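You operate a simulated robot arm through the tools that you are given. There is no shell and no other tool. Be economical: measure what you need, move in short steps, check, and stop when the job is done.

The job below is to be done with a simulated robot arm. You get a single attempt, and the scene is never put back.

## Task
Warm the pale roll on the toaster's bun rack, then put it on the white plate.
Fine: rack up, the roll on it for one full cycle; top switch off and rack down again at the end.

It is judged by the outcome, as a careful person would: the job done as asked, and still so three seconds after it is handed in. It fails if anything else is knocked over, pushed out of place, dropped, spilled or broken.

## Robot
A 6-joint arm with a two-finger parallel gripper, fixed in place. Base frame: the origin is at the foot of the arm, x ahead of it, y to its left, z up. Units: cm, degrees, N and s.
With the tool pointing down near the work surface it reaches from about 14 to 84 cm from the base axis. Its first joint turns from -166.0 to 166.0 degrees. Payload 3.91 kg.
Tool frame: the origin (TCP) lies between the finger pads and is the grasp point; the fingertips stand 3 cm ahead of it; z points along the fingers, y is the line along which they close. Largest opening 11 cm; finger width 2, thickness 1; the body of the gripper, 4.8 by 11.2 cm, starts 5.5 cm behind the TCP.
Orientation is told as [roll, pitch, yaw] about the base's x, y, z axes, in that order, counted from this pose: with the fingers straight down and closing along the base's y, the tool's x points along the base's -x, its y along +y and its z along -z.

## Interface
- The arm moves only by the tool arm_command. Its argument "rows" is a list of rows, each a list of 6 numbers: the shift along the tool's x, y, z in cm, then the turn, a rotation vector about the tool's x, y, z in rad. In form: [[x, y, z, wx, wy, wz], ...]. A call has 1 to 20 rows; each row is the pose to reach, as a shift and turn from the pose commanded when the call began, along the tool's axes at that moment. "fingers" is the gripper command, from -1 (fully open) to 1 (shut), values between in proportion, set as the call begins (left out, the last holds). Each row takes 0.2 s and may step no farther than 5 cm and 8.6 degrees from the row before; otherwise, or with a gripper value out of range, the whole call is refused. A pose out of reach is approached as far as the arm can. The call stops where the force on the tool passes 90 N (or 10 N more than at its start, if that is more) or the arm is blocked; 0.2 s more then pass. The fingers move at their own pace (about 10.8 cm/s each) and stop on an object; they squeeze with about 45 N. The grip force told is the motor's: it shows also when the fingers shut on nothing. Time passes only in rows, and 0.2 s behind the last, so rows that repeat a pose let the fingers close. It gives the time, the measured TCP pose, the force on the tool (base axes), the opening and the grip force at its end, in the units of the frame above (readings bear some noise), and new pictures: "show" is both (left out), scene, wrist or none.
- Cameras (640 x 400 px; columns grow to the right, rows downward): "scene" is fixed at [21.88, 65.05, 153]; the picture's right is [-0.97, -0.25, 0.00], its down [-0.09, 0.33, -0.94] and it looks along [0.24, -0.91, -0.34] (base axes); focal length 368 px, centre (320, 200). "wrist" rides on the gripper at [-3.6, 0, -5.7] in the tool frame; the picture's right is [0.00, -1.00, 0.00], its down [0.97, 0.00, -0.24] and it looks along [0.24, 0.00, 0.97] (tool axes); focal length 218 px, centre (320, 200). There is no depth. A picture from a camera that has moved, and an enlarged one, comes with that camera's place and axes in the base frame and with its lens.
- raise_lower(by): slides the trunk up (or, below 0, down) by that many cm; the arm rides with it, the base frame stays. It gives what a move gives, with no picture.
- enlarge(camera, box): a new picture of the part [left, top, right, bottom] of that camera's present view, enlarged. The clock stands still meanwhile.
- finish_job(): hands the job in; it is judged then, once.

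Work in short steps. Places have to be worked out from the pictures, the camera data and where the tool is seen: move nearer, look again, correct. Check each grasp and each placing, and mend what went wrong. You have 120 turns and 150 pictures in all, those below and enlarged ones among them. Open the gripper and draw the arm clear of the work before you hand the job in, unless the task says otherwise; then end with one line.

The tools are called after "Request:" by a JSON object that holds its "fn" and its "kwargs". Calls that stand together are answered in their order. arm_command: Moves the arm, as the interface text tells. Its arguments: {"type":"object","properties":{"rows":{"type":"array","items":{"type":"array","items":{"type":"number"}}},"fingers":{"type":"number"},"show":{"type":"string","enum":["both","scene","wrist","none"]}},"required":["rows"]} The other tools are called the same way: raise_lower (by) slides the trunk up or down; enlarge (camera, box) takes an enlarged picture of a part of a camera's view; finish_job () hands the job in.

At the start:

```text
t: 0.0
tool_pos: [24.5, -26.19, 127.33]
tool_rot: [0.0, 0.1, 0.0]
force: [-0.4, 0.7, 0.4]
grip_width: 11.02
grasp_force: 0.1
trunk travel left (down, up): [-47.5, 6.5]
```

scene: 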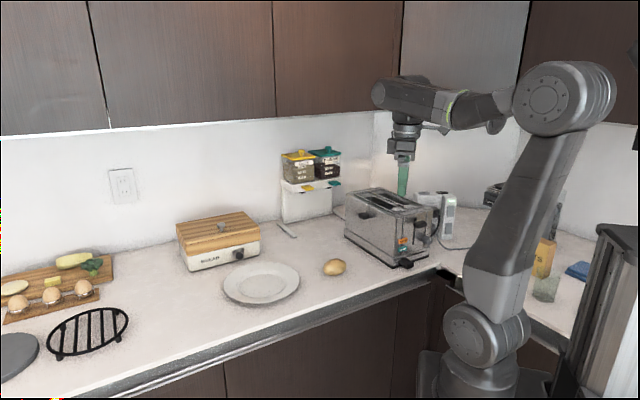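
wrist: 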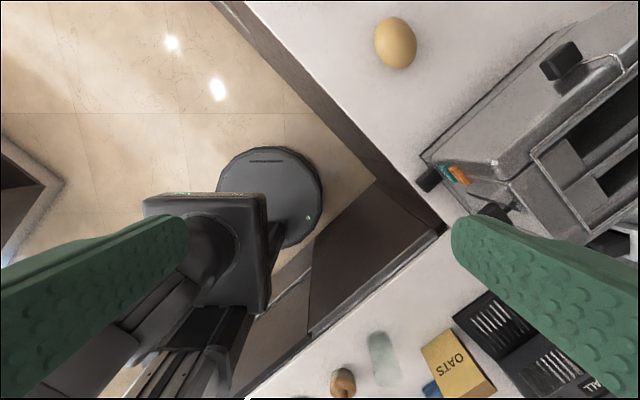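

I see the toaster, the roll in front of it and the plate; I first look closer at the toaster.

Request:
{"fn": "enlarge", "kwargs": {"camera": "scene", "box": [310, 160, 470, 290]}}

Request:
{"fn": "enlarge", "kwargs": {"camera": "wrist", "box": [360, 0, 640, 240]}}

```text
3.08 times, centred on (390, 225) of scene
camera zoom: at [21.88, 65.05, 153.0], right [-0.97, -0.25, 0.0], down [-0.09, 0.33, -0.94], along [0.24, -0.91, -0.34], focal length 1133 px, centre (105, 123)
```

zoom: 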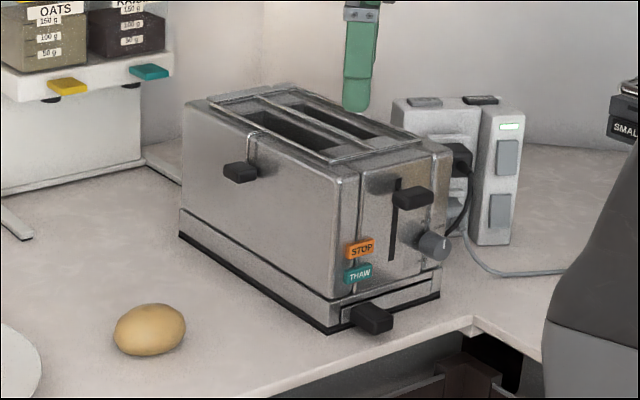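

```text
1.67 times, centred on (500, 120) of wrist
camera zoom: at [28.04, -26.24, 133.08], right [0.0, -1.0, 0.0], down [-0.97, 0.0, 0.24], along [-0.24, 0.0, -0.97], focal length 364 px, centre (20, 333)
```

zoom: 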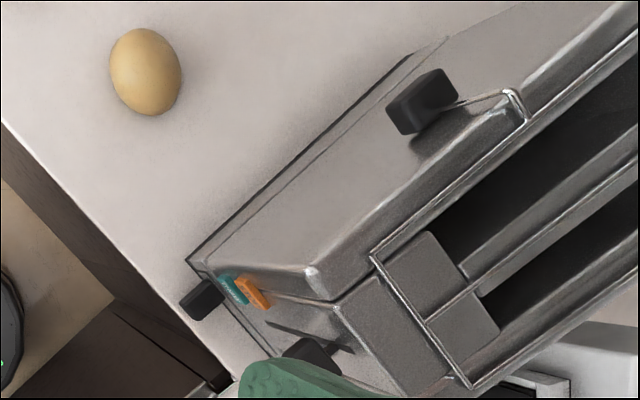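

The roll is at about (44.3,-38.2). The toaster centre is near (30,-60), its top at z≈108, turned about 43°. I move over it for a top view.

Request:
{"fn": "arm_command", "kwargs": {"rows": [[-1.5, -4.3, -0.5, 0, 0, 0], [-3, -8.6, -1, 0, 0, 0], [-4.5, -12.9, -1.5, 0, 0, 0], [-6, -17.2, -2, 0, 0, 0], [-7.5, -21.5, -2.5, 0, 0, 0], [-9, -24, -3, 0, 0, 0]], "fingers": -1, "show": "both"}}

```text
t: 1.4
tool_pos: [33.5, -50.32, 130.34]
tool_rot: [0.0, 0.0, 0.0]
force: [0.0, 0.6, 0.3]
grip_width: 11.02
grasp_force: 0.1
trunk travel left (down, up): [-47.5, 6.5]
camera wrist: at [37.15, -50.36, 136.04], right [0.0, -1.0, 0.0], down [-0.97, 0.0, 0.24], along [-0.24, 0.0, -0.97], focal length 218 px, centre (320, 200)
```

scene: 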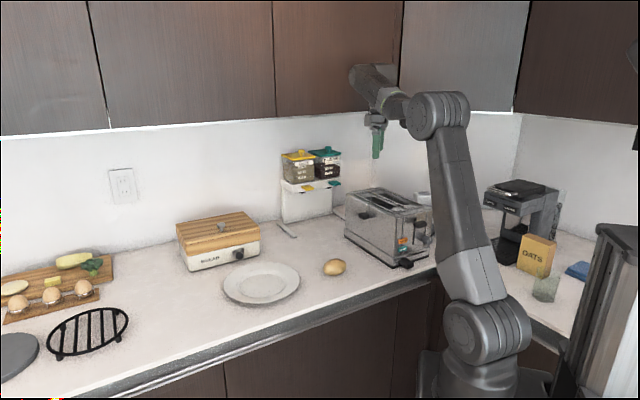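
wrist: 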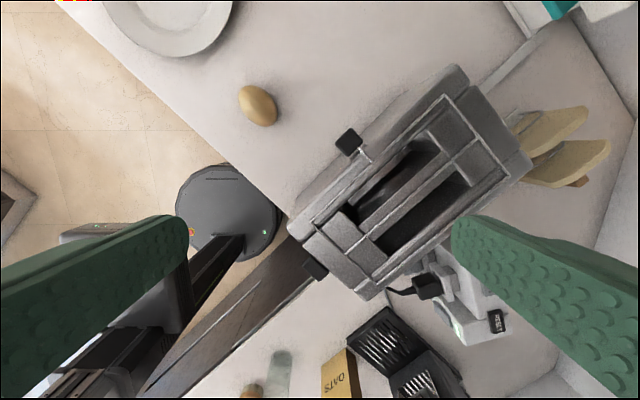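

Request:
{"fn": "enlarge", "kwargs": {"camera": "wrist", "box": [280, 60, 540, 220]}}

Request:
{"fn": "enlarge", "kwargs": {"camera": "wrist", "box": [280, 200, 540, 360]}}

```text
2.46 times, centred on (410, 140) of wrist
camera zoom: at [37.15, -50.36, 136.04], right [0.0, -1.0, 0.0], down [-0.97, 0.0, 0.24], along [-0.24, 0.0, -0.97], focal length 537 px, centre (98, 348)
```

zoom: 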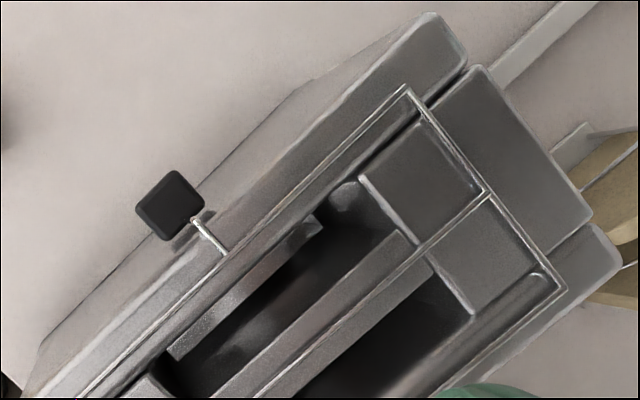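

```text
2.46 times, centred on (410, 280) of wrist
camera zoom: at [37.15, -50.36, 136.04], right [0.0, -1.0, 0.0], down [-0.97, 0.0, 0.24], along [-0.24, 0.0, -0.97], focal length 537 px, centre (98, 3)
```

zoom: 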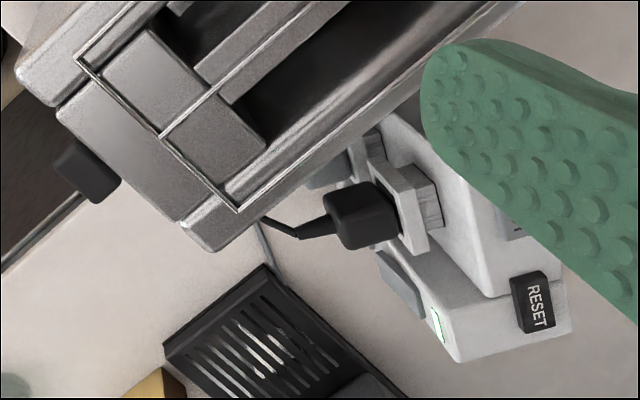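

The rack is a wire frame lying on top, with its knob hanging off the long side. The power strip with its switches stands behind the toaster's near end, so I turn the tool to look at it.

Request:
{"fn": "arm_command", "kwargs": {"rows": [[2, 1, 0, 0, 0, 0.1428], [4, 2, 0, 0, 0, 0.2856], [6, 3, 0, 0, 0, 0.4284], [8, 4, 0, 0, 0, 0.5712], [10, 5, 0, 0, 0, 0.714], [12, 6, 0, 0, 0, 0.8568], [14, 7, 0, 0, 0, 0.9996], [16, 8, 0, 0, 0, 1.1424], [18, 9, 0, 0, 0, 1.2852], [20, 10, 0, 0, 0, 1.428], [21, 11, 0, 0, 0, 1.5708]], "show": "wrist"}}

```text
t: 3.8
tool_pos: [12.31, -39.17, 130.33]
tool_rot: [0.1, 0.0, -90.1]
force: [-1.1, -0.3, 0.8]
grip_width: 10.96
grasp_force: 0.0
trunk travel left (down, up): [-47.5, 6.5]
camera wrist: at [12.4, -42.81, 136.12], right [-1.0, 0.0, 0.0], down [0.0, 0.97, 0.24], along [0.0, 0.24, -0.97], focal length 218 px, centre (320, 200)
```

wrist: 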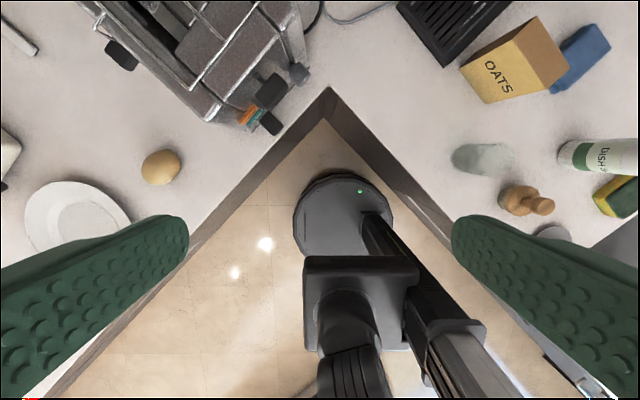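

I tilt the tool to look toward the power strip, which is beyond the toaster in −y.

Request:
{"fn": "arm_command", "kwargs": {"rows": [[-0.6, -0.8, 1.5, 0, -0.134, 0], [-1.3, -1.6, 3, 0, -0.268, 0], [-1.9, -2.4, 4.5, 0, -0.402, 0], [-2.6, -3.2, 6, 0, -0.536, 0], [-3.2, -4, 7.5, 0, -0.67, 0], [-3.9, -4.8, 9, 0, -0.804, 0], [-4.5, -5.6, 10.5, 0, -0.938, 0], [-5.1, -6.4, 12, 0, -1.07, 0], [-5.8, -7.3, 14, 0, -1.2, 0]], "show": "wrist"}}

```text
t: 5.8
tool_pos: [4.85, -45.25, 119.29]
tool_rot: [4.4, -61.5, -88.6]
force: [0.0, 0.0, -1.5]
grip_width: 11.01
grasp_force: 0.1
out of reach, approached as far as the arm can: row 8, 9
trunk travel left (down, up): [-47.5, 6.5]
camera wrist: at [4.35, -41.96, 125.2], right [-0.99, -0.09, -0.04], down [-0.04, 0.67, -0.74], along [0.09, -0.73, -0.67], focal length 218 px, centre (320, 200)
```

wrist: 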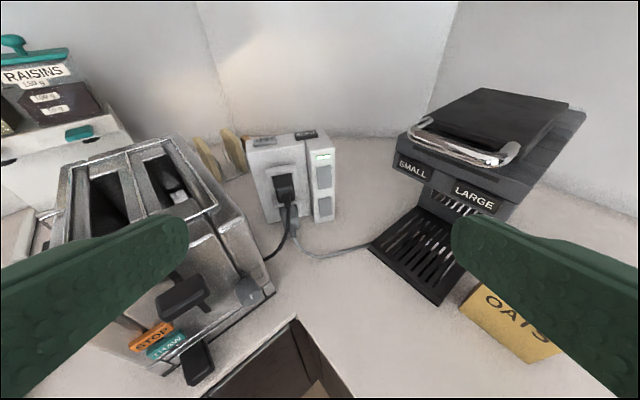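

Good view of the strip; I enlarge it and the toaster's end face.

Request:
{"fn": "enlarge", "kwargs": {"camera": "wrist", "box": [230, 120, 358, 232]}}

Request:
{"fn": "enlarge", "kwargs": {"camera": "wrist", "box": [60, 130, 290, 390]}}

```text
3.57 times, centred on (294, 176) of wrist
camera zoom: at [4.35, -41.96, 125.2], right [-0.99, -0.09, -0.04], down [-0.04, 0.67, -0.74], along [0.09, -0.73, -0.67], focal length 780 px, centre (413, 286)
```

zoom: 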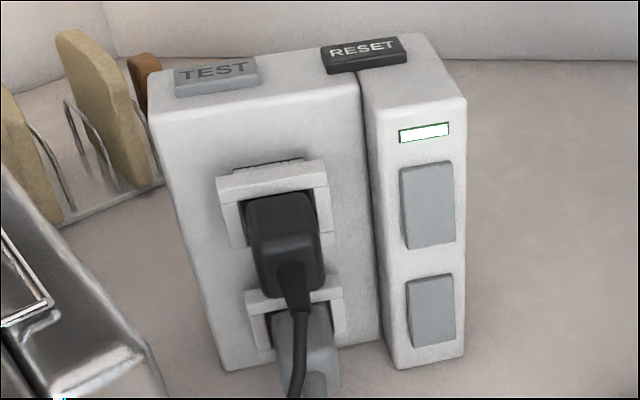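

```text
1.54 times, centred on (175, 260) of wrist
camera zoom: at [4.35, -41.96, 125.2], right [-0.99, -0.09, -0.04], down [-0.04, 0.67, -0.74], along [0.09, -0.73, -0.67], focal length 336 px, centre (543, 108)
```

zoom: 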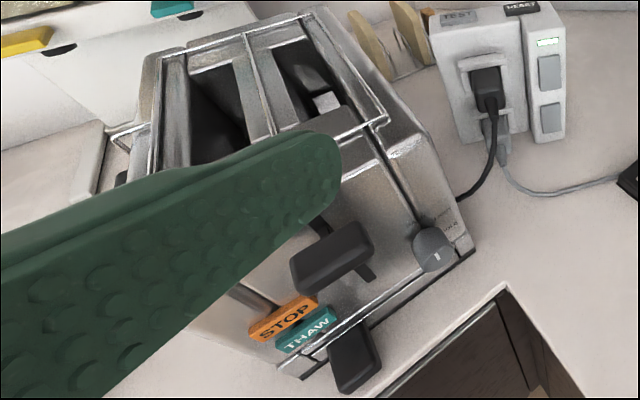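

Request:
{"fn": "enlarge", "kwargs": {"camera": "wrist", "box": [300, 145, 340, 225]}}

Request:
{"fn": "enlarge", "kwargs": {"camera": "wrist", "box": [200, 260, 280, 320]}}

```text
5.00 times, centred on (320, 185) of wrist
camera zoom: at [4.35, -41.96, 125.2], right [-0.99, -0.09, -0.04], down [-0.04, 0.67, -0.74], along [0.09, -0.73, -0.67], focal length 1091 px, centre (320, 275)
```

zoom: 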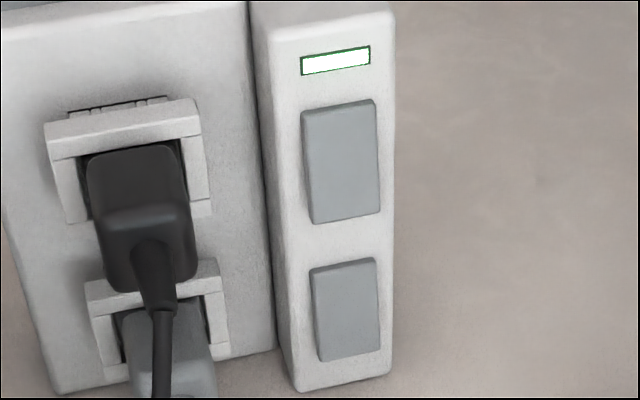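

```text
6.67 times, centred on (240, 290) of wrist
camera zoom: at [4.35, -41.96, 125.2], right [-0.99, -0.09, -0.04], down [-0.04, 0.67, -0.74], along [0.09, -0.73, -0.67], focal length 1455 px, centre (853, -400)
```

zoom: 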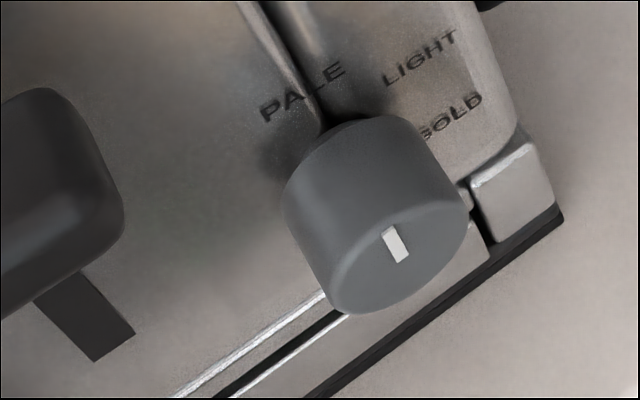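

The strip has two outlets (black plug on top for the toaster) and two rockers, whose state I can't read. I'll find out whether there is power when I press the lever. First I bring the tool upright to lift the rack by its knob at about (37.6,-54.6,104.2).

Request:
{"fn": "arm_command", "kwargs": {"rows": [[-0.8, 0.9, -1.3, 0, 0.134, 0], [-1.7, 1.8, -2.6, 0, 0.268, 0], [-2.5, 2.6, -4, 0, 0.402, 0], [-3.4, 3.5, -5.3, 0, 0.536, 0], [-4.2, 4.4, -6.6, 0, 0.67, 0], [-5.1, 5.2, -8, 0, 0.804, 0], [-6, 6.1, -9.3, 0, 0.938, 0], [-6.8, 7, -10.6, 0, 1.073, 0]], "show": "none"}}

```text
t: 7.6
tool_pos: [12.07, -37.58, 126.53]
tool_rot: [0.0, -7.1, -89.9]
force: [0.3, -0.4, -0.6]
grip_width: 11.01
grasp_force: 0.0
out of reach, approached as far as the arm can: row 1
trunk travel left (down, up): [-47.5, 6.5]
```

Request:
{"fn": "arm_command", "kwargs": {"rows": [[0, 0, 0, 0, 0.124, 0]], "show": "none"}}

```text
t: 8.0
tool_pos: [12.18, -37.71, 126.42]
tool_rot: [0.0, 0.0, -89.9]
force: [0.1, -0.2, -0.5]
grip_width: 11.01
grasp_force: 0.1
trunk travel left (down, up): [-47.5, 6.5]
```

Request:
{"fn": "arm_command", "kwargs": {"rows": [[-0.6, 1.6, 0.1, 0, 0, -0.1385], [-1.2, 3.3, 0.3, 0, 0, -0.277], [-1.8, 4.9, 0.4, 0, 0, -0.4155], [-2.4, 6.5, 0.6, 0, 0, -0.554], [-3, 8.2, 0.7, 0, 0, -0.6925], [-3.6, 9.8, 0.8, 0, 0, -0.831], [-4.2, 11.4, 1, 0, 0, -0.9695], [-4.8, 13.1, 1.1, 0, 0, -1.108], [-5.4, 14.7, 1.3, 0, 0, -1.2465], [-6.1, 16.4, 1.4, 0, 0, -1.385], [-6.7, 18, 1.6, 0, 0, -1.5235], [-7.3, 19.6, 1.7, 0, 0, -1.662], [-7.9, 21.3, 1.8, 0, 0, -1.8005], [-8.5, 22.9, 2, 0, 0, -1.939], [-9.1, 24.5, 2.1, 0, 0, -2.0775], [-9.7, 26.2, 2.3, 0, 0, -2.216], [-10.3, 27.8, 2.4, 0, 0, -2.354]], "show": "wrist"}}

```text
t: 11.6
tool_pos: [39.94, -47.87, 124.12]
tool_rot: [-0.1, 0.1, 45.0]
force: [0.3, 0.2, 0.4]
grip_width: 11.0
grasp_force: 0.0
trunk travel left (down, up): [-47.5, 6.5]
camera wrist: at [42.54, -45.31, 129.87], right [0.71, -0.71, 0.0], down [-0.69, -0.69, 0.24], along [-0.17, -0.17, -0.97], focal length 218 px, centre (320, 200)
```

wrist: 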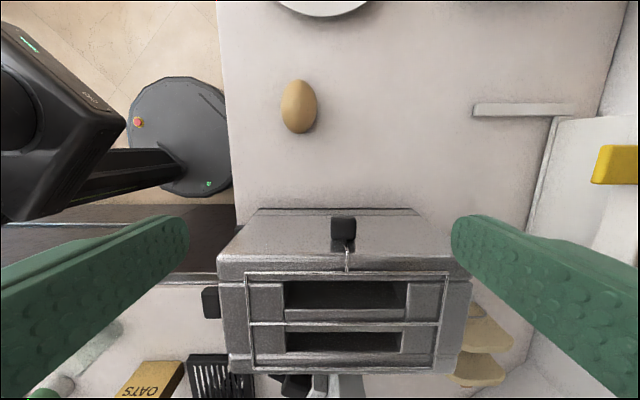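

The knob lines up at about (37.4,-54.5,104.3). I go above it and check.

Request:
{"fn": "arm_command", "kwargs": {"rows": [[2, -1, 3, 0, 0, 0], [4, -2, 6, 0, 0, 0], [6.2, -2.9, 9, 0, 0, 0], [6.2, -2.9, 12, 0, 0, 0]], "show": "both"}}

```text
t: 12.6
tool_pos: [37.52, -54.4, 112.09]
tool_rot: [-0.1, 0.0, 45.0]
force: [0.3, -1.2, -0.3]
grip_width: 11.01
grasp_force: 0.1
trunk travel left (down, up): [-47.5, 6.5]
camera wrist: at [40.13, -51.94, 117.81], right [0.71, -0.71, 0.0], down [-0.69, -0.68, 0.24], along [-0.17, -0.17, -0.97], focal length 218 px, centre (320, 200)
```

scene: 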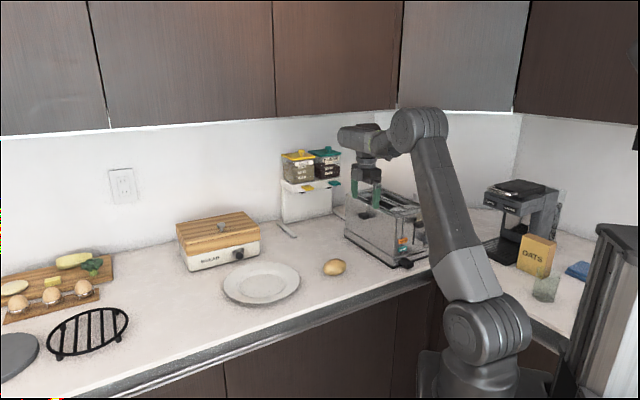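
wrist: 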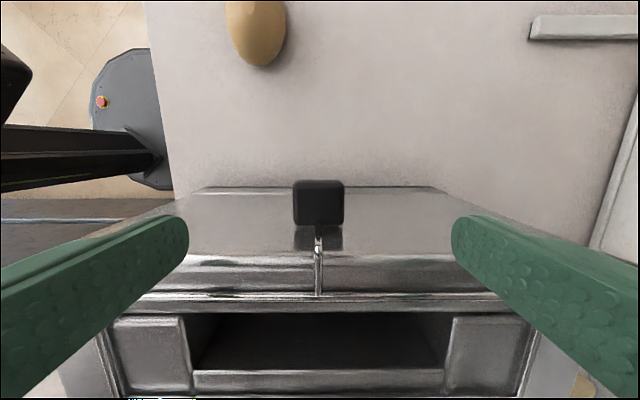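

Centred on the knob; I go down with a slight outward shift, then close.

Request:
{"fn": "arm_command", "kwargs": {"rows": [[-0.2, 0, 2.5, 0, 0, 0], [-0.3, 0, 5, 0, 0, 0], [-0.3, 0, 7.2, 0, 0, 0]], "show": "wrist"}}

```text
t: 13.4
tool_pos: [37.78, -54.17, 104.99]
tool_rot: [-0.1, 0.2, 45.0]
force: [0.1, -0.2, 0.2]
grip_width: 11.01
grasp_force: 0.1
trunk travel left (down, up): [-47.5, 6.5]
camera wrist: at [40.33, -51.63, 110.65], right [0.71, -0.71, 0.0], down [-0.69, -0.68, 0.24], along [-0.17, -0.17, -0.97], focal length 218 px, centre (320, 200)
```

wrist: 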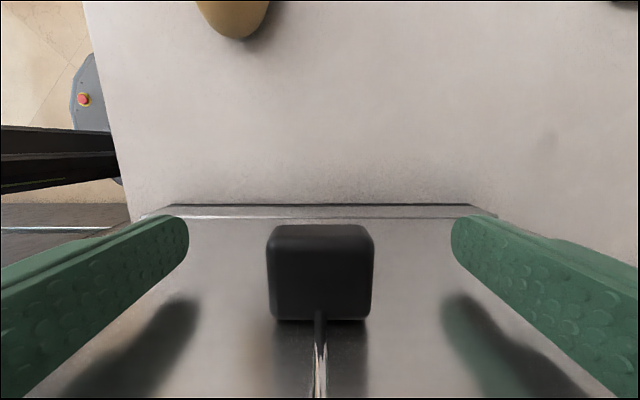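

Request:
{"fn": "arm_command", "kwargs": {"rows": [[-0.3, 0, 0, 0, 0, 0], [-0.3, 0, 0, 0, 0, 0], [-0.3, 0, 0, 0, 0, 0]], "fingers": 1, "show": "none"}}

```text
t: 14.2
tool_pos: [37.96, -53.89, 104.9]
tool_rot: [-0.1, 0.1, 44.8]
force: [0.1, 0.2, -0.1]
grip_width: 3.14
grasp_force: 44.9
trunk travel left (down, up): [-47.5, 6.5]
```

The knob is held (3.1 cm wide). I lift gently and watch the force.

Request:
{"fn": "arm_command", "kwargs": {"rows": [[0, 0, -0.5, 0, 0, 0], [0, 0, -1, 0, 0, 0], [0, 0, -1.5, 0, 0, 0], [0, 0, -2, 0, 0, 0]], "show": "both"}}

```text
t: 15.2
tool_pos: [37.97, -54.0, 106.99]
tool_rot: [0.0, 0.0, 44.9]
force: [0.6, 2.5, 0.4]
grip_width: 3.17
grasp_force: 45.7
trunk travel left (down, up): [-47.5, 6.5]
camera wrist: at [40.57, -51.39, 112.68], right [0.71, -0.71, 0.0], down [-0.69, -0.68, 0.24], along [-0.17, -0.17, -0.97], focal length 218 px, centre (320, 200)
```

scene: 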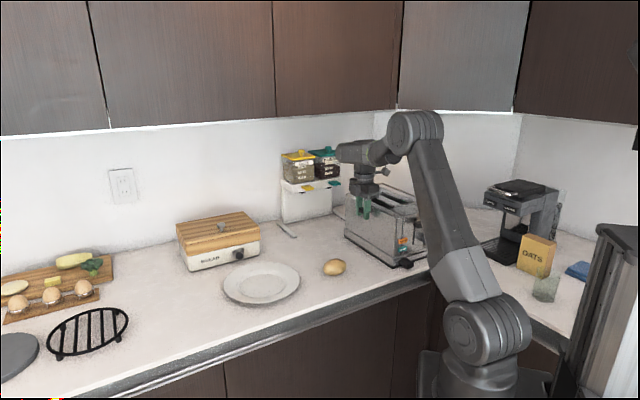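
wrist: 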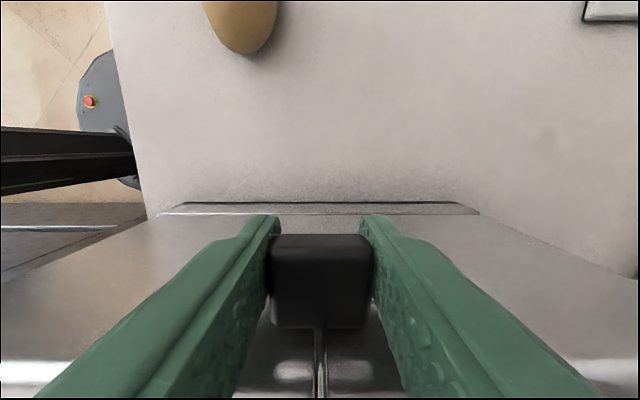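

It moves up freely with the knob in grip. I carry on lifting.

Request:
{"fn": "arm_command", "kwargs": {"rows": [[0, 0, -0.5, 0, 0, 0], [0, 0, -1, 0, 0, 0], [0, 0, -1.5, 0, 0, 0], [0, 0, -2, 0, 0, 0]], "show": "scene"}}

Request:
{"fn": "enlarge", "kwargs": {"camera": "scene", "box": [310, 140, 470, 280]}}

```text
t: 16.2
tool_pos: [37.96, -54.16, 108.82]
tool_rot: [0.1, 0.1, 44.8]
force: [-1.6, -1.2, -13.1]
grip_width: 3.16
grasp_force: 45.3
trunk travel left (down, up): [-47.5, 6.5]
```

scene: 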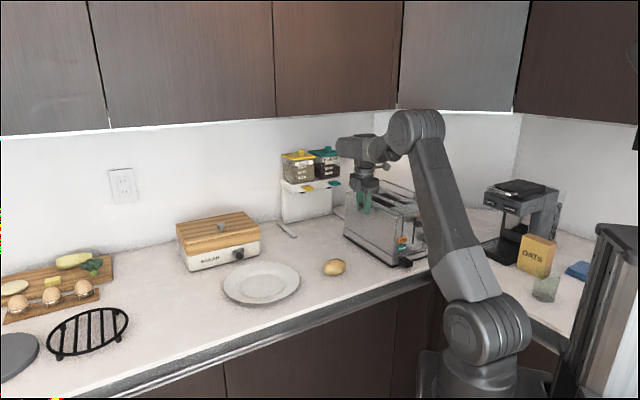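

```text
2.86 times, centred on (390, 210) of scene
camera zoom: at [21.88, 65.05, 153.0], right [-0.97, -0.25, 0.0], down [-0.09, 0.33, -0.94], along [0.24, -0.91, -0.34], focal length 1052 px, centre (120, 171)
```

zoom: 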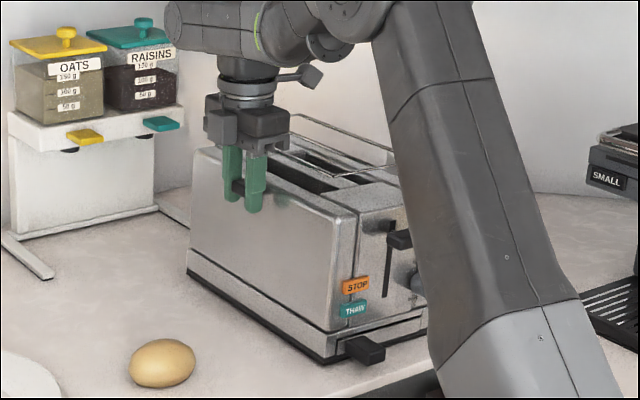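

Force rose to 13 N about 4 cm up, so the rack is at its upper stop. I open the fingers a little to see if it stays.

Request:
{"fn": "arm_command", "kwargs": {"rows": [[0, 0, 0.05, 0, 0, 0], [0, 0, 0.05, 0, 0, 0], [0, 0, 0.05, 0, 0, 0]], "fingers": 0, "show": "wrist"}}

Request:
{"fn": "enlarge", "kwargs": {"camera": "scene", "box": [310, 140, 470, 280]}}

```text
t: 17.0
tool_pos: [38.06, -54.04, 108.89]
tool_rot: [-0.1, 0.1, 45.0]
force: [0.4, 0.6, 0.4]
grip_width: 5.51
grasp_force: 0.1
trunk travel left (down, up): [-47.5, 6.5]
camera wrist: at [40.59, -51.47, 114.66], right [0.71, -0.71, 0.0], down [-0.69, -0.68, 0.24], along [-0.17, -0.17, -0.97], focal length 218 px, centre (320, 200)
```

wrist: 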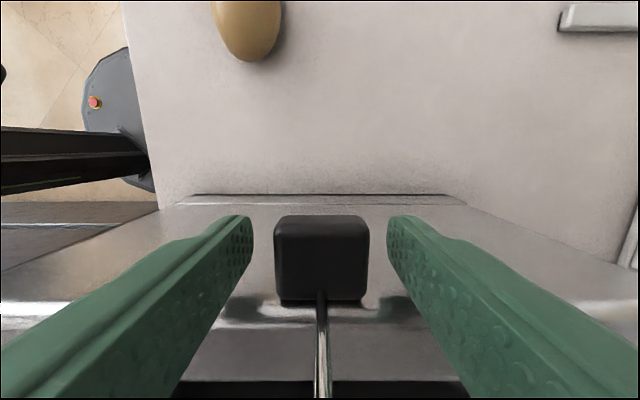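

```text
2.86 times, centred on (390, 210) of scene
camera zoom: at [21.88, 65.05, 153.0], right [-0.97, -0.25, 0.0], down [-0.09, 0.33, -0.94], along [0.24, -0.91, -0.34], focal length 1052 px, centre (120, 171)
```

zoom: 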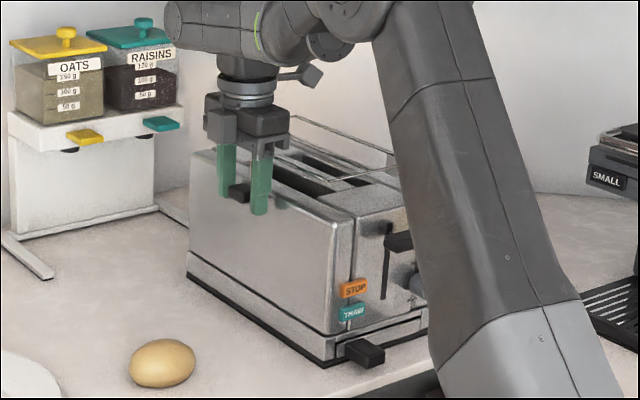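

The knob stayed up. I withdraw upward and go over the roll.

Request:
{"fn": "arm_command", "kwargs": {"rows": [[0, 0, -3, 0, 0, 0], [0, 0, -7, 0, 0, 0], [-4, 1.7, -7, 0, 0, 0], [-8, 3.4, -7, 0, 0, 0], [-12, 5.1, -7, 0, 0, 0], [-15.6, 6.7, -7, 0, 0, 0]], "fingers": -1, "show": "both"}}

Request:
{"fn": "enlarge", "kwargs": {"camera": "scene", "box": [310, 140, 470, 280]}}

```text
t: 18.4
tool_pos: [44.19, -38.12, 115.94]
tool_rot: [-0.1, 0.1, 44.8]
force: [0.1, 0.7, 0.5]
grip_width: 11.01
grasp_force: 0.0
trunk travel left (down, up): [-47.5, 6.5]
camera wrist: at [46.81, -35.59, 121.64], right [0.71, -0.71, 0.0], down [-0.69, -0.68, 0.24], along [-0.17, -0.17, -0.97], focal length 218 px, centre (320, 200)
```

scene: 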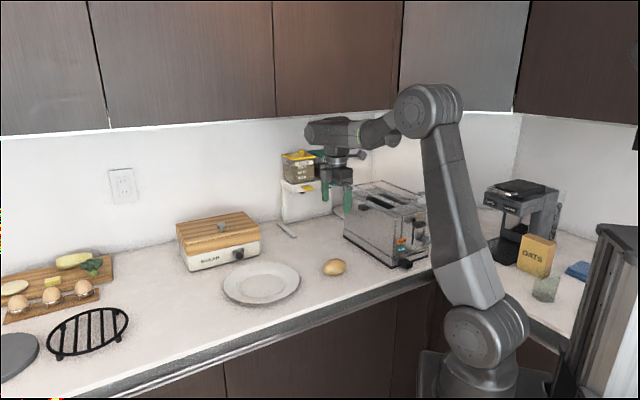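
wrist: 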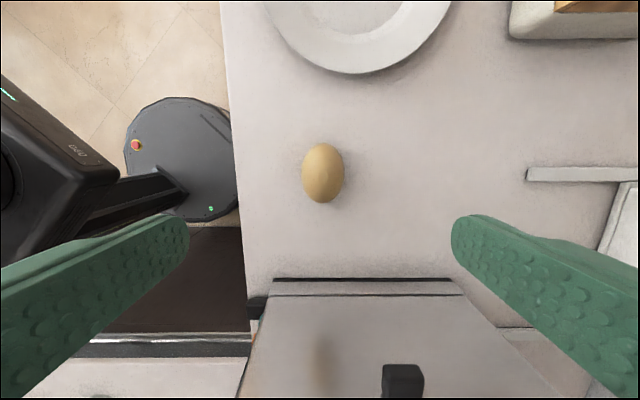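

```text
2.86 times, centred on (390, 210) of scene
camera zoom: at [21.88, 65.05, 153.0], right [-0.97, -0.25, 0.0], down [-0.09, 0.33, -0.94], along [0.24, -0.91, -0.34], focal length 1052 px, centre (120, 171)
```

zoom: 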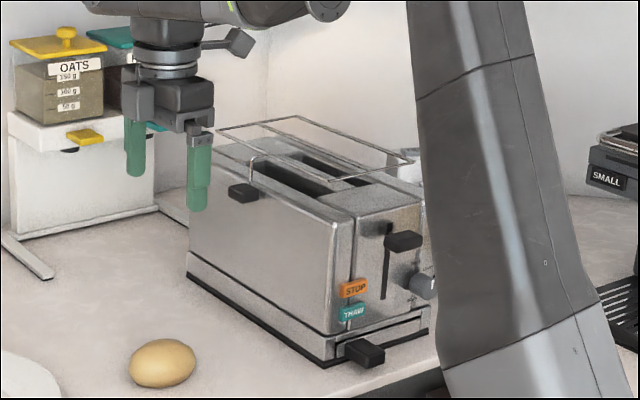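

The rack is up and stays. The roll is about 5.5×8 cm with its short side along the closing line, centred at (44.6,-38.4). I go down around it.

Request:
{"fn": "arm_command", "kwargs": {"rows": [[0, -0.5, 4.5, 0, 0, 0], [0, -0.5, 9, 0, 0, 0], [0, -0.5, 13.5, 0, 0, 0], [0, -0.5, 17, 0, 0, 0]], "show": "wrist"}}

```text
t: 19.4
tool_pos: [44.78, -38.75, 98.87]
tool_rot: [-0.1, 0.1, 44.8]
force: [-0.1, 0.4, 0.3]
grip_width: 11.0
grasp_force: 0.0
trunk travel left (down, up): [-47.5, 6.5]
camera wrist: at [47.26, -36.13, 104.59], right [0.71, -0.71, 0.0], down [-0.69, -0.68, 0.24], along [-0.17, -0.17, -0.97], focal length 218 px, centre (320, 200)
```

wrist: 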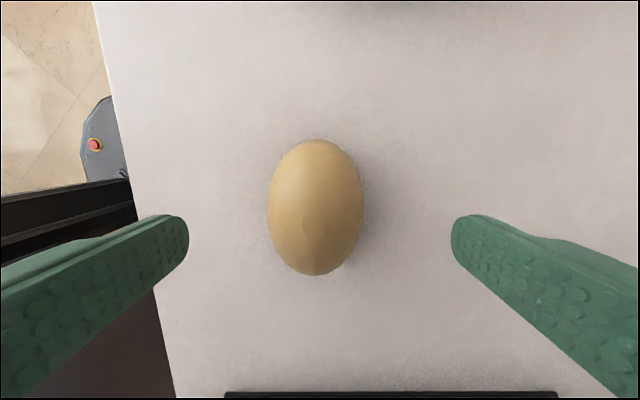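

Request:
{"fn": "arm_command", "kwargs": {"rows": [[-0.2, 0.4, 2, 0, 0, 0], [-0.2, 0.4, 4, 0, 0, 0], [-0.2, 0.4, 5.2, 0, 0, 0]], "show": "none"}}

Request:
{"fn": "arm_command", "kwargs": {"rows": [[0, 0, 0, 0, 0, 0], [0, 0, 0, 0, 0, 0], [0, 0, 0, 0, 0, 0]], "fingers": 1, "show": "wrist"}}

```text
t: 20.2
tool_pos: [44.52, -38.22, 93.58]
tool_rot: [-0.1, 0.1, 44.9]
force: [-1.5, 0.2, 0.3]
grip_width: 11.02
grasp_force: 0.1
trunk travel left (down, up): [-47.5, 6.5]
```

```text
t: 21.0
tool_pos: [44.57, -38.01, 93.72]
tool_rot: [-0.1, 0.1, 44.8]
force: [0.7, 0.3, -0.7]
grip_width: 5.54
grasp_force: 45.1
trunk travel left (down, up): [-47.5, 6.5]
camera wrist: at [47.08, -35.63, 99.39], right [0.71, -0.71, 0.0], down [-0.69, -0.68, 0.24], along [-0.17, -0.17, -0.97], focal length 218 px, centre (320, 200)
```

wrist: 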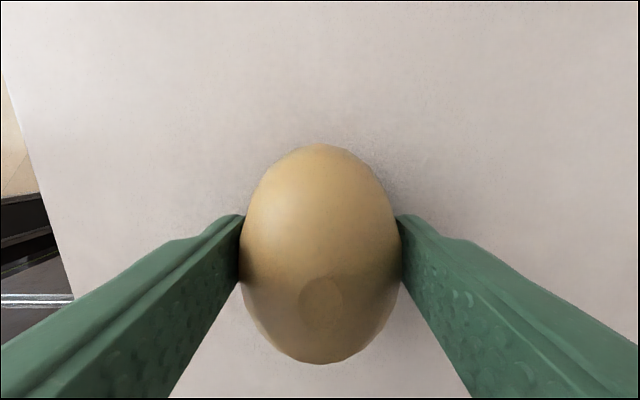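

The roll is held. I lift it and look closely at the rack's wires before placing.

Request:
{"fn": "arm_command", "kwargs": {"rows": [[0, 0, -4, 0, 0, 0], [0, 0, -9, 0, 0, 0], [0, 0, -14, 0, 0, 0], [0, 0, -19, 0, 0, 0], [0, 0, -24, 0, 0, 0], [0, 0, -29, 0, 0, 0]], "show": "wrist"}}

Request:
{"fn": "enlarge", "kwargs": {"camera": "scene", "box": [345, 160, 435, 230]}}

```text
t: 22.4
tool_pos: [44.36, -38.02, 122.79]
tool_rot: [-0.1, 0.2, 44.9]
force: [1.0, 0.0, -0.8]
grip_width: 5.51
grasp_force: 45.1
trunk travel left (down, up): [-47.5, 6.5]
camera wrist: at [47.08, -35.52, 128.41], right [0.71, -0.71, 0.0], down [-0.69, -0.68, 0.24], along [-0.17, -0.17, -0.97], focal length 218 px, centre (320, 200)
```

wrist: 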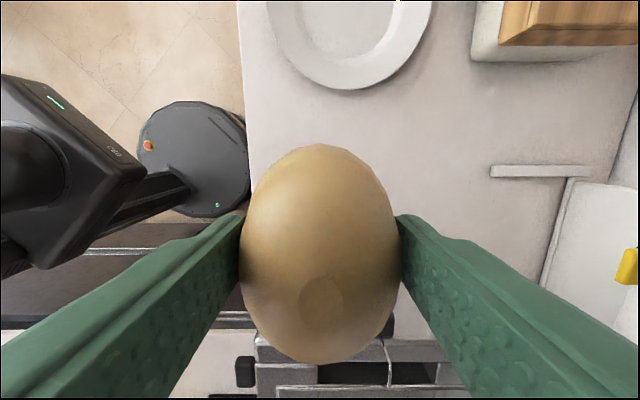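

```text
5.71 times, centred on (390, 195) of scene
camera zoom: at [21.88, 65.05, 153.0], right [-0.97, -0.25, 0.0], down [-0.09, 0.33, -0.94], along [0.24, -0.91, -0.34], focal length 2104 px, centre (-80, 229)
```

zoom: 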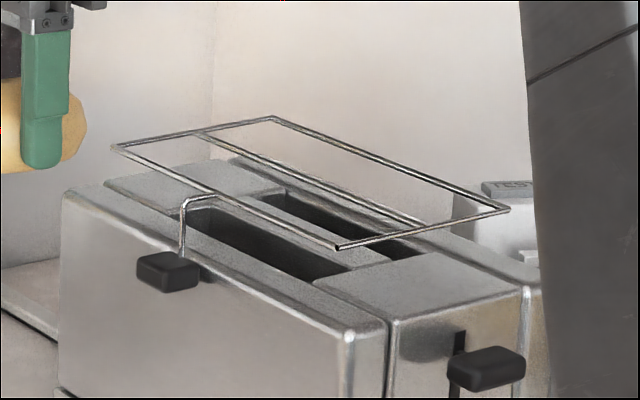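

The rack is an outer frame with one middle wire, the wires about 6.5 cm apart. The 8 cm roll must lie across two wires. I carry it over past the toaster so the camera can measure the wires.

Request:
{"fn": "arm_command", "kwargs": {"rows": [[4, -0.7, -0.3, 0, 0, 0], [8, -1.4, -0.6, 0, 0, 0], [12, -2, -0.9, 0, 0, 0], [16, -2.7, -1.2, 0, 0, 0], [20, -3.4, -1.2, 0, 0, 0], [24, -4.1, -1.2, 0, 0, 0], [28, -4.8, -1.2, 0, 0, 0], [31.4, -5.4, -1.2, 0, 0, 0]], "show": "wrist"}}

```text
t: 24.2
tool_pos: [26.06, -64.4, 123.82]
tool_rot: [0.0, 0.1, 45.0]
force: [-0.2, 0.6, -0.7]
grip_width: 5.54
grasp_force: 44.8
trunk travel left (down, up): [-47.5, 6.5]
camera wrist: at [28.6, -61.82, 129.57], right [0.71, -0.71, 0.0], down [-0.69, -0.69, 0.24], along [-0.17, -0.17, -0.97], focal length 218 px, centre (320, 200)
```

wrist: 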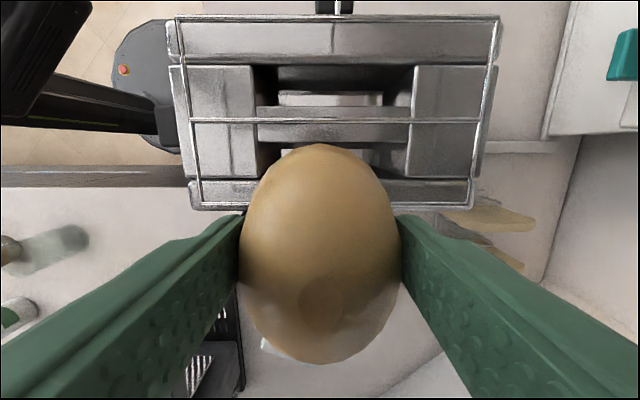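

The wires measure at n≈-15.1, -21.5 and -28.3 (outward axis), z≈112.5, and the length centre is at d≈65. I bring the roll above the front pair at TCP ≈ (33.2,-58.7).

Request:
{"fn": "arm_command", "kwargs": {"rows": [[-3, -0.4, 0, 0, 0, 0], [-6, -0.8, 0, 0, 0, 0], [-9.1, -1.03, 0, 0, 0, 0], [-9.1, -1.03, 3, 0, 0, 0], [-9.1, -1.03, 5.8, 0, 0, 0]], "show": "wrist"}}

Request:
{"fn": "enlarge", "kwargs": {"camera": "scene", "box": [345, 160, 435, 230]}}

```text
t: 25.4
tool_pos: [33.28, -58.37, 118.12]
tool_rot: [-0.1, 0.1, 44.8]
force: [0.5, -0.1, -1.0]
grip_width: 5.52
grasp_force: 44.9
trunk travel left (down, up): [-47.5, 6.5]
camera wrist: at [35.87, -55.83, 123.87], right [0.71, -0.71, 0.0], down [-0.69, -0.68, 0.24], along [-0.17, -0.17, -0.97], focal length 218 px, centre (320, 200)
```

wrist: 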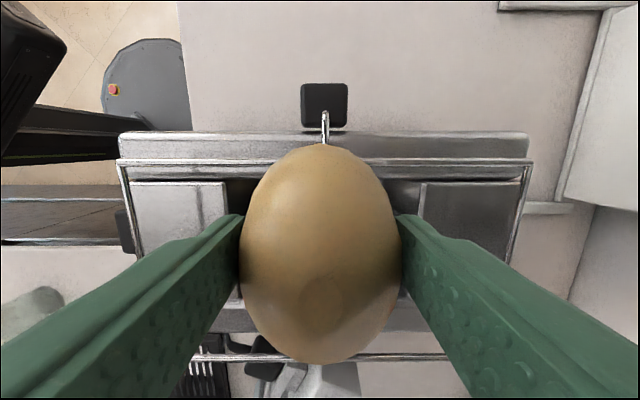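

```text
5.71 times, centred on (390, 195) of scene
camera zoom: at [21.88, 65.05, 153.0], right [-0.97, -0.25, 0.0], down [-0.09, 0.33, -0.94], along [0.24, -0.91, -0.34], focal length 2104 px, centre (-80, 229)
```

zoom: 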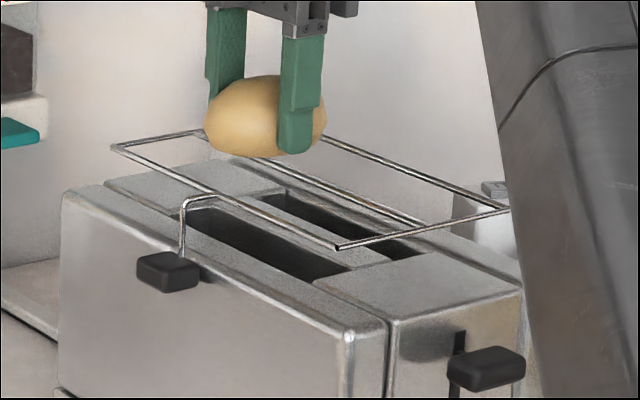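

Roll centre is n≈-18.1 against a pair centre of ≈-18.1, which is well aligned. I lower slowly and watch the force.

Request:
{"fn": "arm_command", "kwargs": {"rows": [[0, 0, 0.8, 0, 0, 0], [0, 0, 1.6, 0, 0, 0], [0, 0, 2.0, 0, 0, 0]], "show": "none"}}

Request:
{"fn": "arm_command", "kwargs": {"rows": [[0, 0, 0.3, 0, 0, 0]], "show": "none"}}

Request:
{"fn": "enlarge", "kwargs": {"camera": "scene", "box": [345, 160, 435, 230]}}

```text
t: 26.2
tool_pos: [33.2, -58.43, 116.03]
tool_rot: [-0.1, 0.1, 45.0]
force: [0.5, -0.5, 0.4]
grip_width: 5.51
grasp_force: 44.6
trunk travel left (down, up): [-47.5, 6.5]
```

```text
t: 26.6
tool_pos: [33.31, -58.5, 115.8]
tool_rot: [-0.1, 0.0, 44.9]
force: [-0.2, 0.0, -0.3]
grip_width: 5.5
grasp_force: 45.0
trunk travel left (down, up): [-47.5, 6.5]
```

```text
5.71 times, centred on (390, 195) of scene
camera zoom: at [21.88, 65.05, 153.0], right [-0.97, -0.25, 0.0], down [-0.09, 0.33, -0.94], along [0.24, -0.91, -0.34], focal length 2104 px, centre (-80, 229)
```

zoom: 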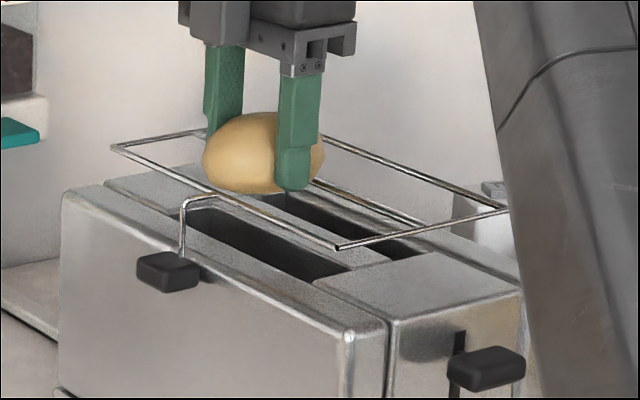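

Request:
{"fn": "arm_command", "kwargs": {"rows": [[0, 0, 0.2, 0, 0, 0], [0, 0, 0.4, 0, 0, 0]], "show": "none"}}

Request:
{"fn": "arm_command", "kwargs": {"rows": [[0, 0, 0.2, 0, 0, 0], [0, 0, 0.3, 0, 0, 0]], "show": "none"}}

Request:
{"fn": "enlarge", "kwargs": {"camera": "scene", "box": [345, 160, 435, 230]}}

```text
t: 27.2
tool_pos: [33.32, -58.41, 115.41]
tool_rot: [-0.1, 0.1, 44.9]
force: [0.7, -0.4, 1.3]
grip_width: 5.51
grasp_force: 44.9
trunk travel left (down, up): [-47.5, 6.5]
```

```text
t: 27.8
tool_pos: [33.23, -58.36, 115.11]
tool_rot: [-0.1, 0.1, 44.9]
force: [0.3, -0.5, -0.9]
grip_width: 5.52
grasp_force: 45.0
trunk travel left (down, up): [-47.5, 6.5]
```

```text
5.71 times, centred on (390, 195) of scene
camera zoom: at [21.88, 65.05, 153.0], right [-0.97, -0.25, 0.0], down [-0.09, 0.33, -0.94], along [0.24, -0.91, -0.34], focal length 2104 px, centre (-80, 229)
```

zoom: 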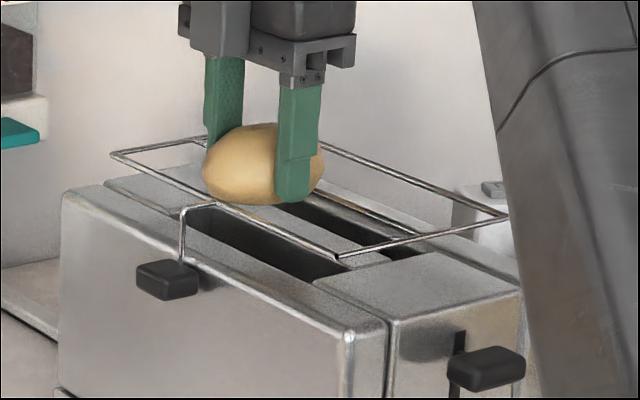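

The rack has sunk about 0.5 cm under the roll. I rise 0.4 cm to see whether it springs back.

Request:
{"fn": "arm_command", "kwargs": {"rows": [[0, 0, -0.2, 0, 0, 0], [0, 0, -0.4, 0, 0, 0]], "show": "none"}}

Request:
{"fn": "enlarge", "kwargs": {"camera": "scene", "box": [345, 160, 435, 230]}}

```text
t: 28.4
tool_pos: [33.28, -58.45, 115.56]
tool_rot: [-0.1, 0.1, 44.9]
force: [-0.4, 0.2, 0.8]
grip_width: 5.55
grasp_force: 44.9
trunk travel left (down, up): [-47.5, 6.5]
```

```text
5.71 times, centred on (390, 195) of scene
camera zoom: at [21.88, 65.05, 153.0], right [-0.97, -0.25, 0.0], down [-0.09, 0.33, -0.94], along [0.24, -0.91, -0.34], focal length 2104 px, centre (-80, 229)
```

zoom: 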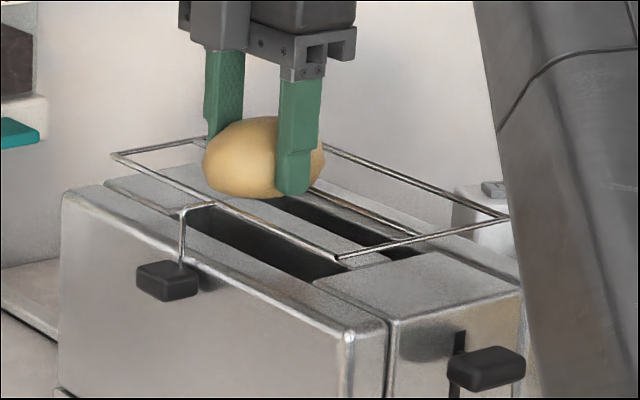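

The rack is held by friction only. I lower back to contact and open; I can raise the rack again by the knob with the roll on it.

Request:
{"fn": "arm_command", "kwargs": {"rows": [[0, 0, 0.2, 0, 0, 0], [0, 0, 0.4, 0, 0, 0], [0, 0, 0.4, 0, 0, 0]], "show": "none"}}

Request:
{"fn": "arm_command", "kwargs": {"rows": [[0, 0, 0, 0, 0, 0], [0, 0, 0, 0, 0, 0], [0, 0, 0, 0, 0, 0]], "fingers": -0.3, "show": "wrist"}}

Request:
{"fn": "enlarge", "kwargs": {"camera": "scene", "box": [345, 160, 435, 230]}}

```text
t: 29.2
tool_pos: [33.28, -58.41, 115.09]
tool_rot: [-0.1, 0.2, 44.9]
force: [-0.4, -0.4, -0.6]
grip_width: 5.52
grasp_force: 44.4
trunk travel left (down, up): [-47.5, 6.5]
```

```text
t: 30.0
tool_pos: [33.19, -58.46, 115.16]
tool_rot: [-0.1, 0.1, 44.9]
force: [0.9, 0.0, -0.4]
grip_width: 7.16
grasp_force: 0.1
trunk travel left (down, up): [-47.5, 6.5]
camera wrist: at [35.84, -55.9, 120.84], right [0.71, -0.71, 0.0], down [-0.69, -0.68, 0.24], along [-0.17, -0.17, -0.97], focal length 218 px, centre (320, 200)
```

wrist: 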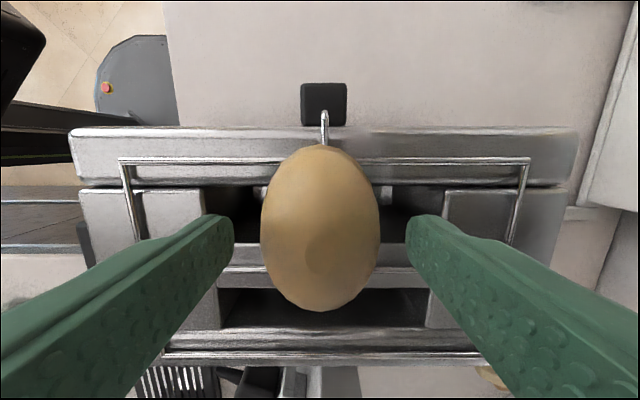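

```text
5.71 times, centred on (390, 195) of scene
camera zoom: at [21.88, 65.05, 153.0], right [-0.97, -0.25, 0.0], down [-0.09, 0.33, -0.94], along [0.24, -0.91, -0.34], focal length 2104 px, centre (-80, 229)
```

zoom: 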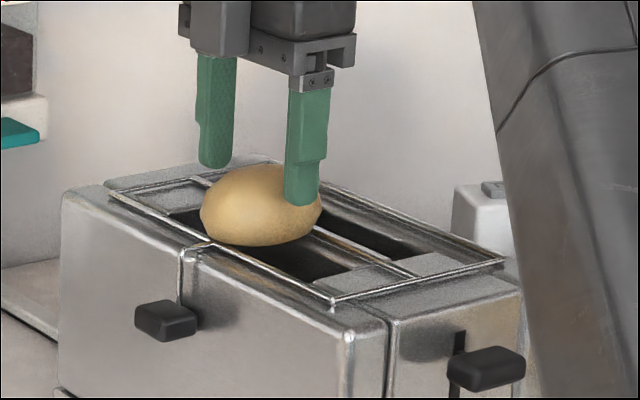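

Under the roll's weight the rack slid right down; it may need to be set fully at its upper stop. I back off and raise the rack by the knob again, roll on it.

Request:
{"fn": "arm_command", "kwargs": {"rows": [[0, 0, -4, 0, 0, 0], [0, 0, -8, 0, 0, 0], [-3.5, -0.1, -8, 0, 0, 0], [-7, -0.2, -8, 0, 0, 0], [-7, -0.2, -4, 0, 0, 0]], "fingers": -0.3, "show": "wrist"}}

Request:
{"fn": "enlarge", "kwargs": {"camera": "scene", "box": [345, 160, 435, 230]}}

```text
t: 31.2
tool_pos: [38.31, -53.63, 118.97]
tool_rot: [0.0, 0.1, 44.9]
force: [-0.6, -0.7, 0.0]
grip_width: 7.15
grasp_force: 0.0
trunk travel left (down, up): [-47.5, 6.5]
camera wrist: at [41.02, -51.12, 124.73], right [0.71, -0.71, 0.0], down [-0.69, -0.68, 0.24], along [-0.17, -0.17, -0.97], focal length 218 px, centre (320, 200)
```

wrist: 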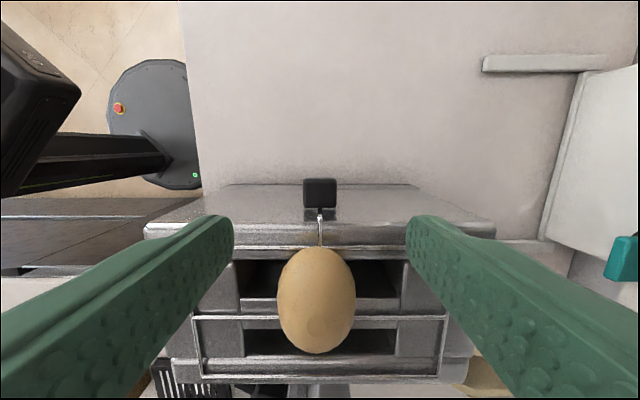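

```text
5.71 times, centred on (390, 195) of scene
camera zoom: at [21.88, 65.05, 153.0], right [-0.97, -0.25, 0.0], down [-0.09, 0.33, -0.94], along [0.24, -0.91, -0.34], focal length 2104 px, centre (-80, 229)
```

zoom: 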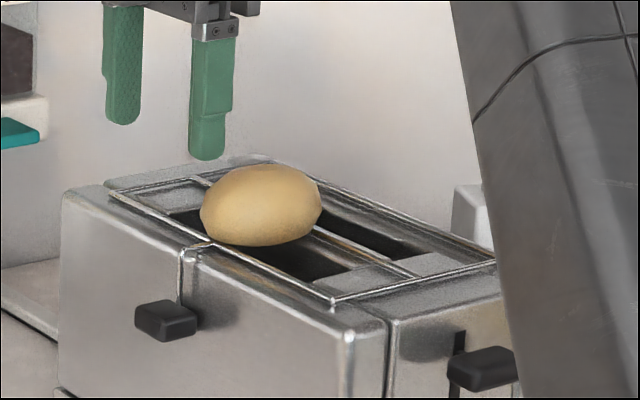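

The roll lies steady across the wires. I grip the knob again.

Request:
{"fn": "arm_command", "kwargs": {"rows": [[0, 0, 4, 0, 0, 0], [0, 0, 8, 0, 0, 0], [0, 0, 12, 0, 0, 0], [0, 0, 14, 0, 0, 0]], "fingers": -0.3, "show": "none"}}

Request:
{"fn": "arm_command", "kwargs": {"rows": [[0, 0, 0, 0, 0, 0], [0, 0, 0, 0, 0, 0], [0, 0, 0, 0, 0, 0]], "fingers": 1, "show": "wrist"}}

```text
t: 32.2
tool_pos: [38.33, -53.72, 105.08]
tool_rot: [0.0, 0.1, 44.8]
force: [0.6, 0.8, 0.3]
grip_width: 7.15
grasp_force: 0.1
trunk travel left (down, up): [-47.5, 6.5]
```

```text
t: 33.0
tool_pos: [38.39, -53.62, 105.05]
tool_rot: [-0.1, 0.1, 44.9]
force: [3.0, -3.0, -0.7]
grip_width: 3.14
grasp_force: 45.0
trunk travel left (down, up): [-47.5, 6.5]
camera wrist: at [41.0, -51.12, 110.8], right [0.71, -0.71, 0.0], down [-0.69, -0.68, 0.24], along [-0.17, -0.17, -0.97], focal length 218 px, centre (320, 200)
```

wrist: 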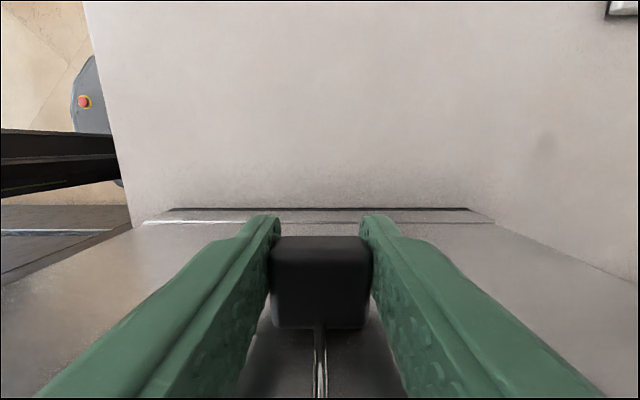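

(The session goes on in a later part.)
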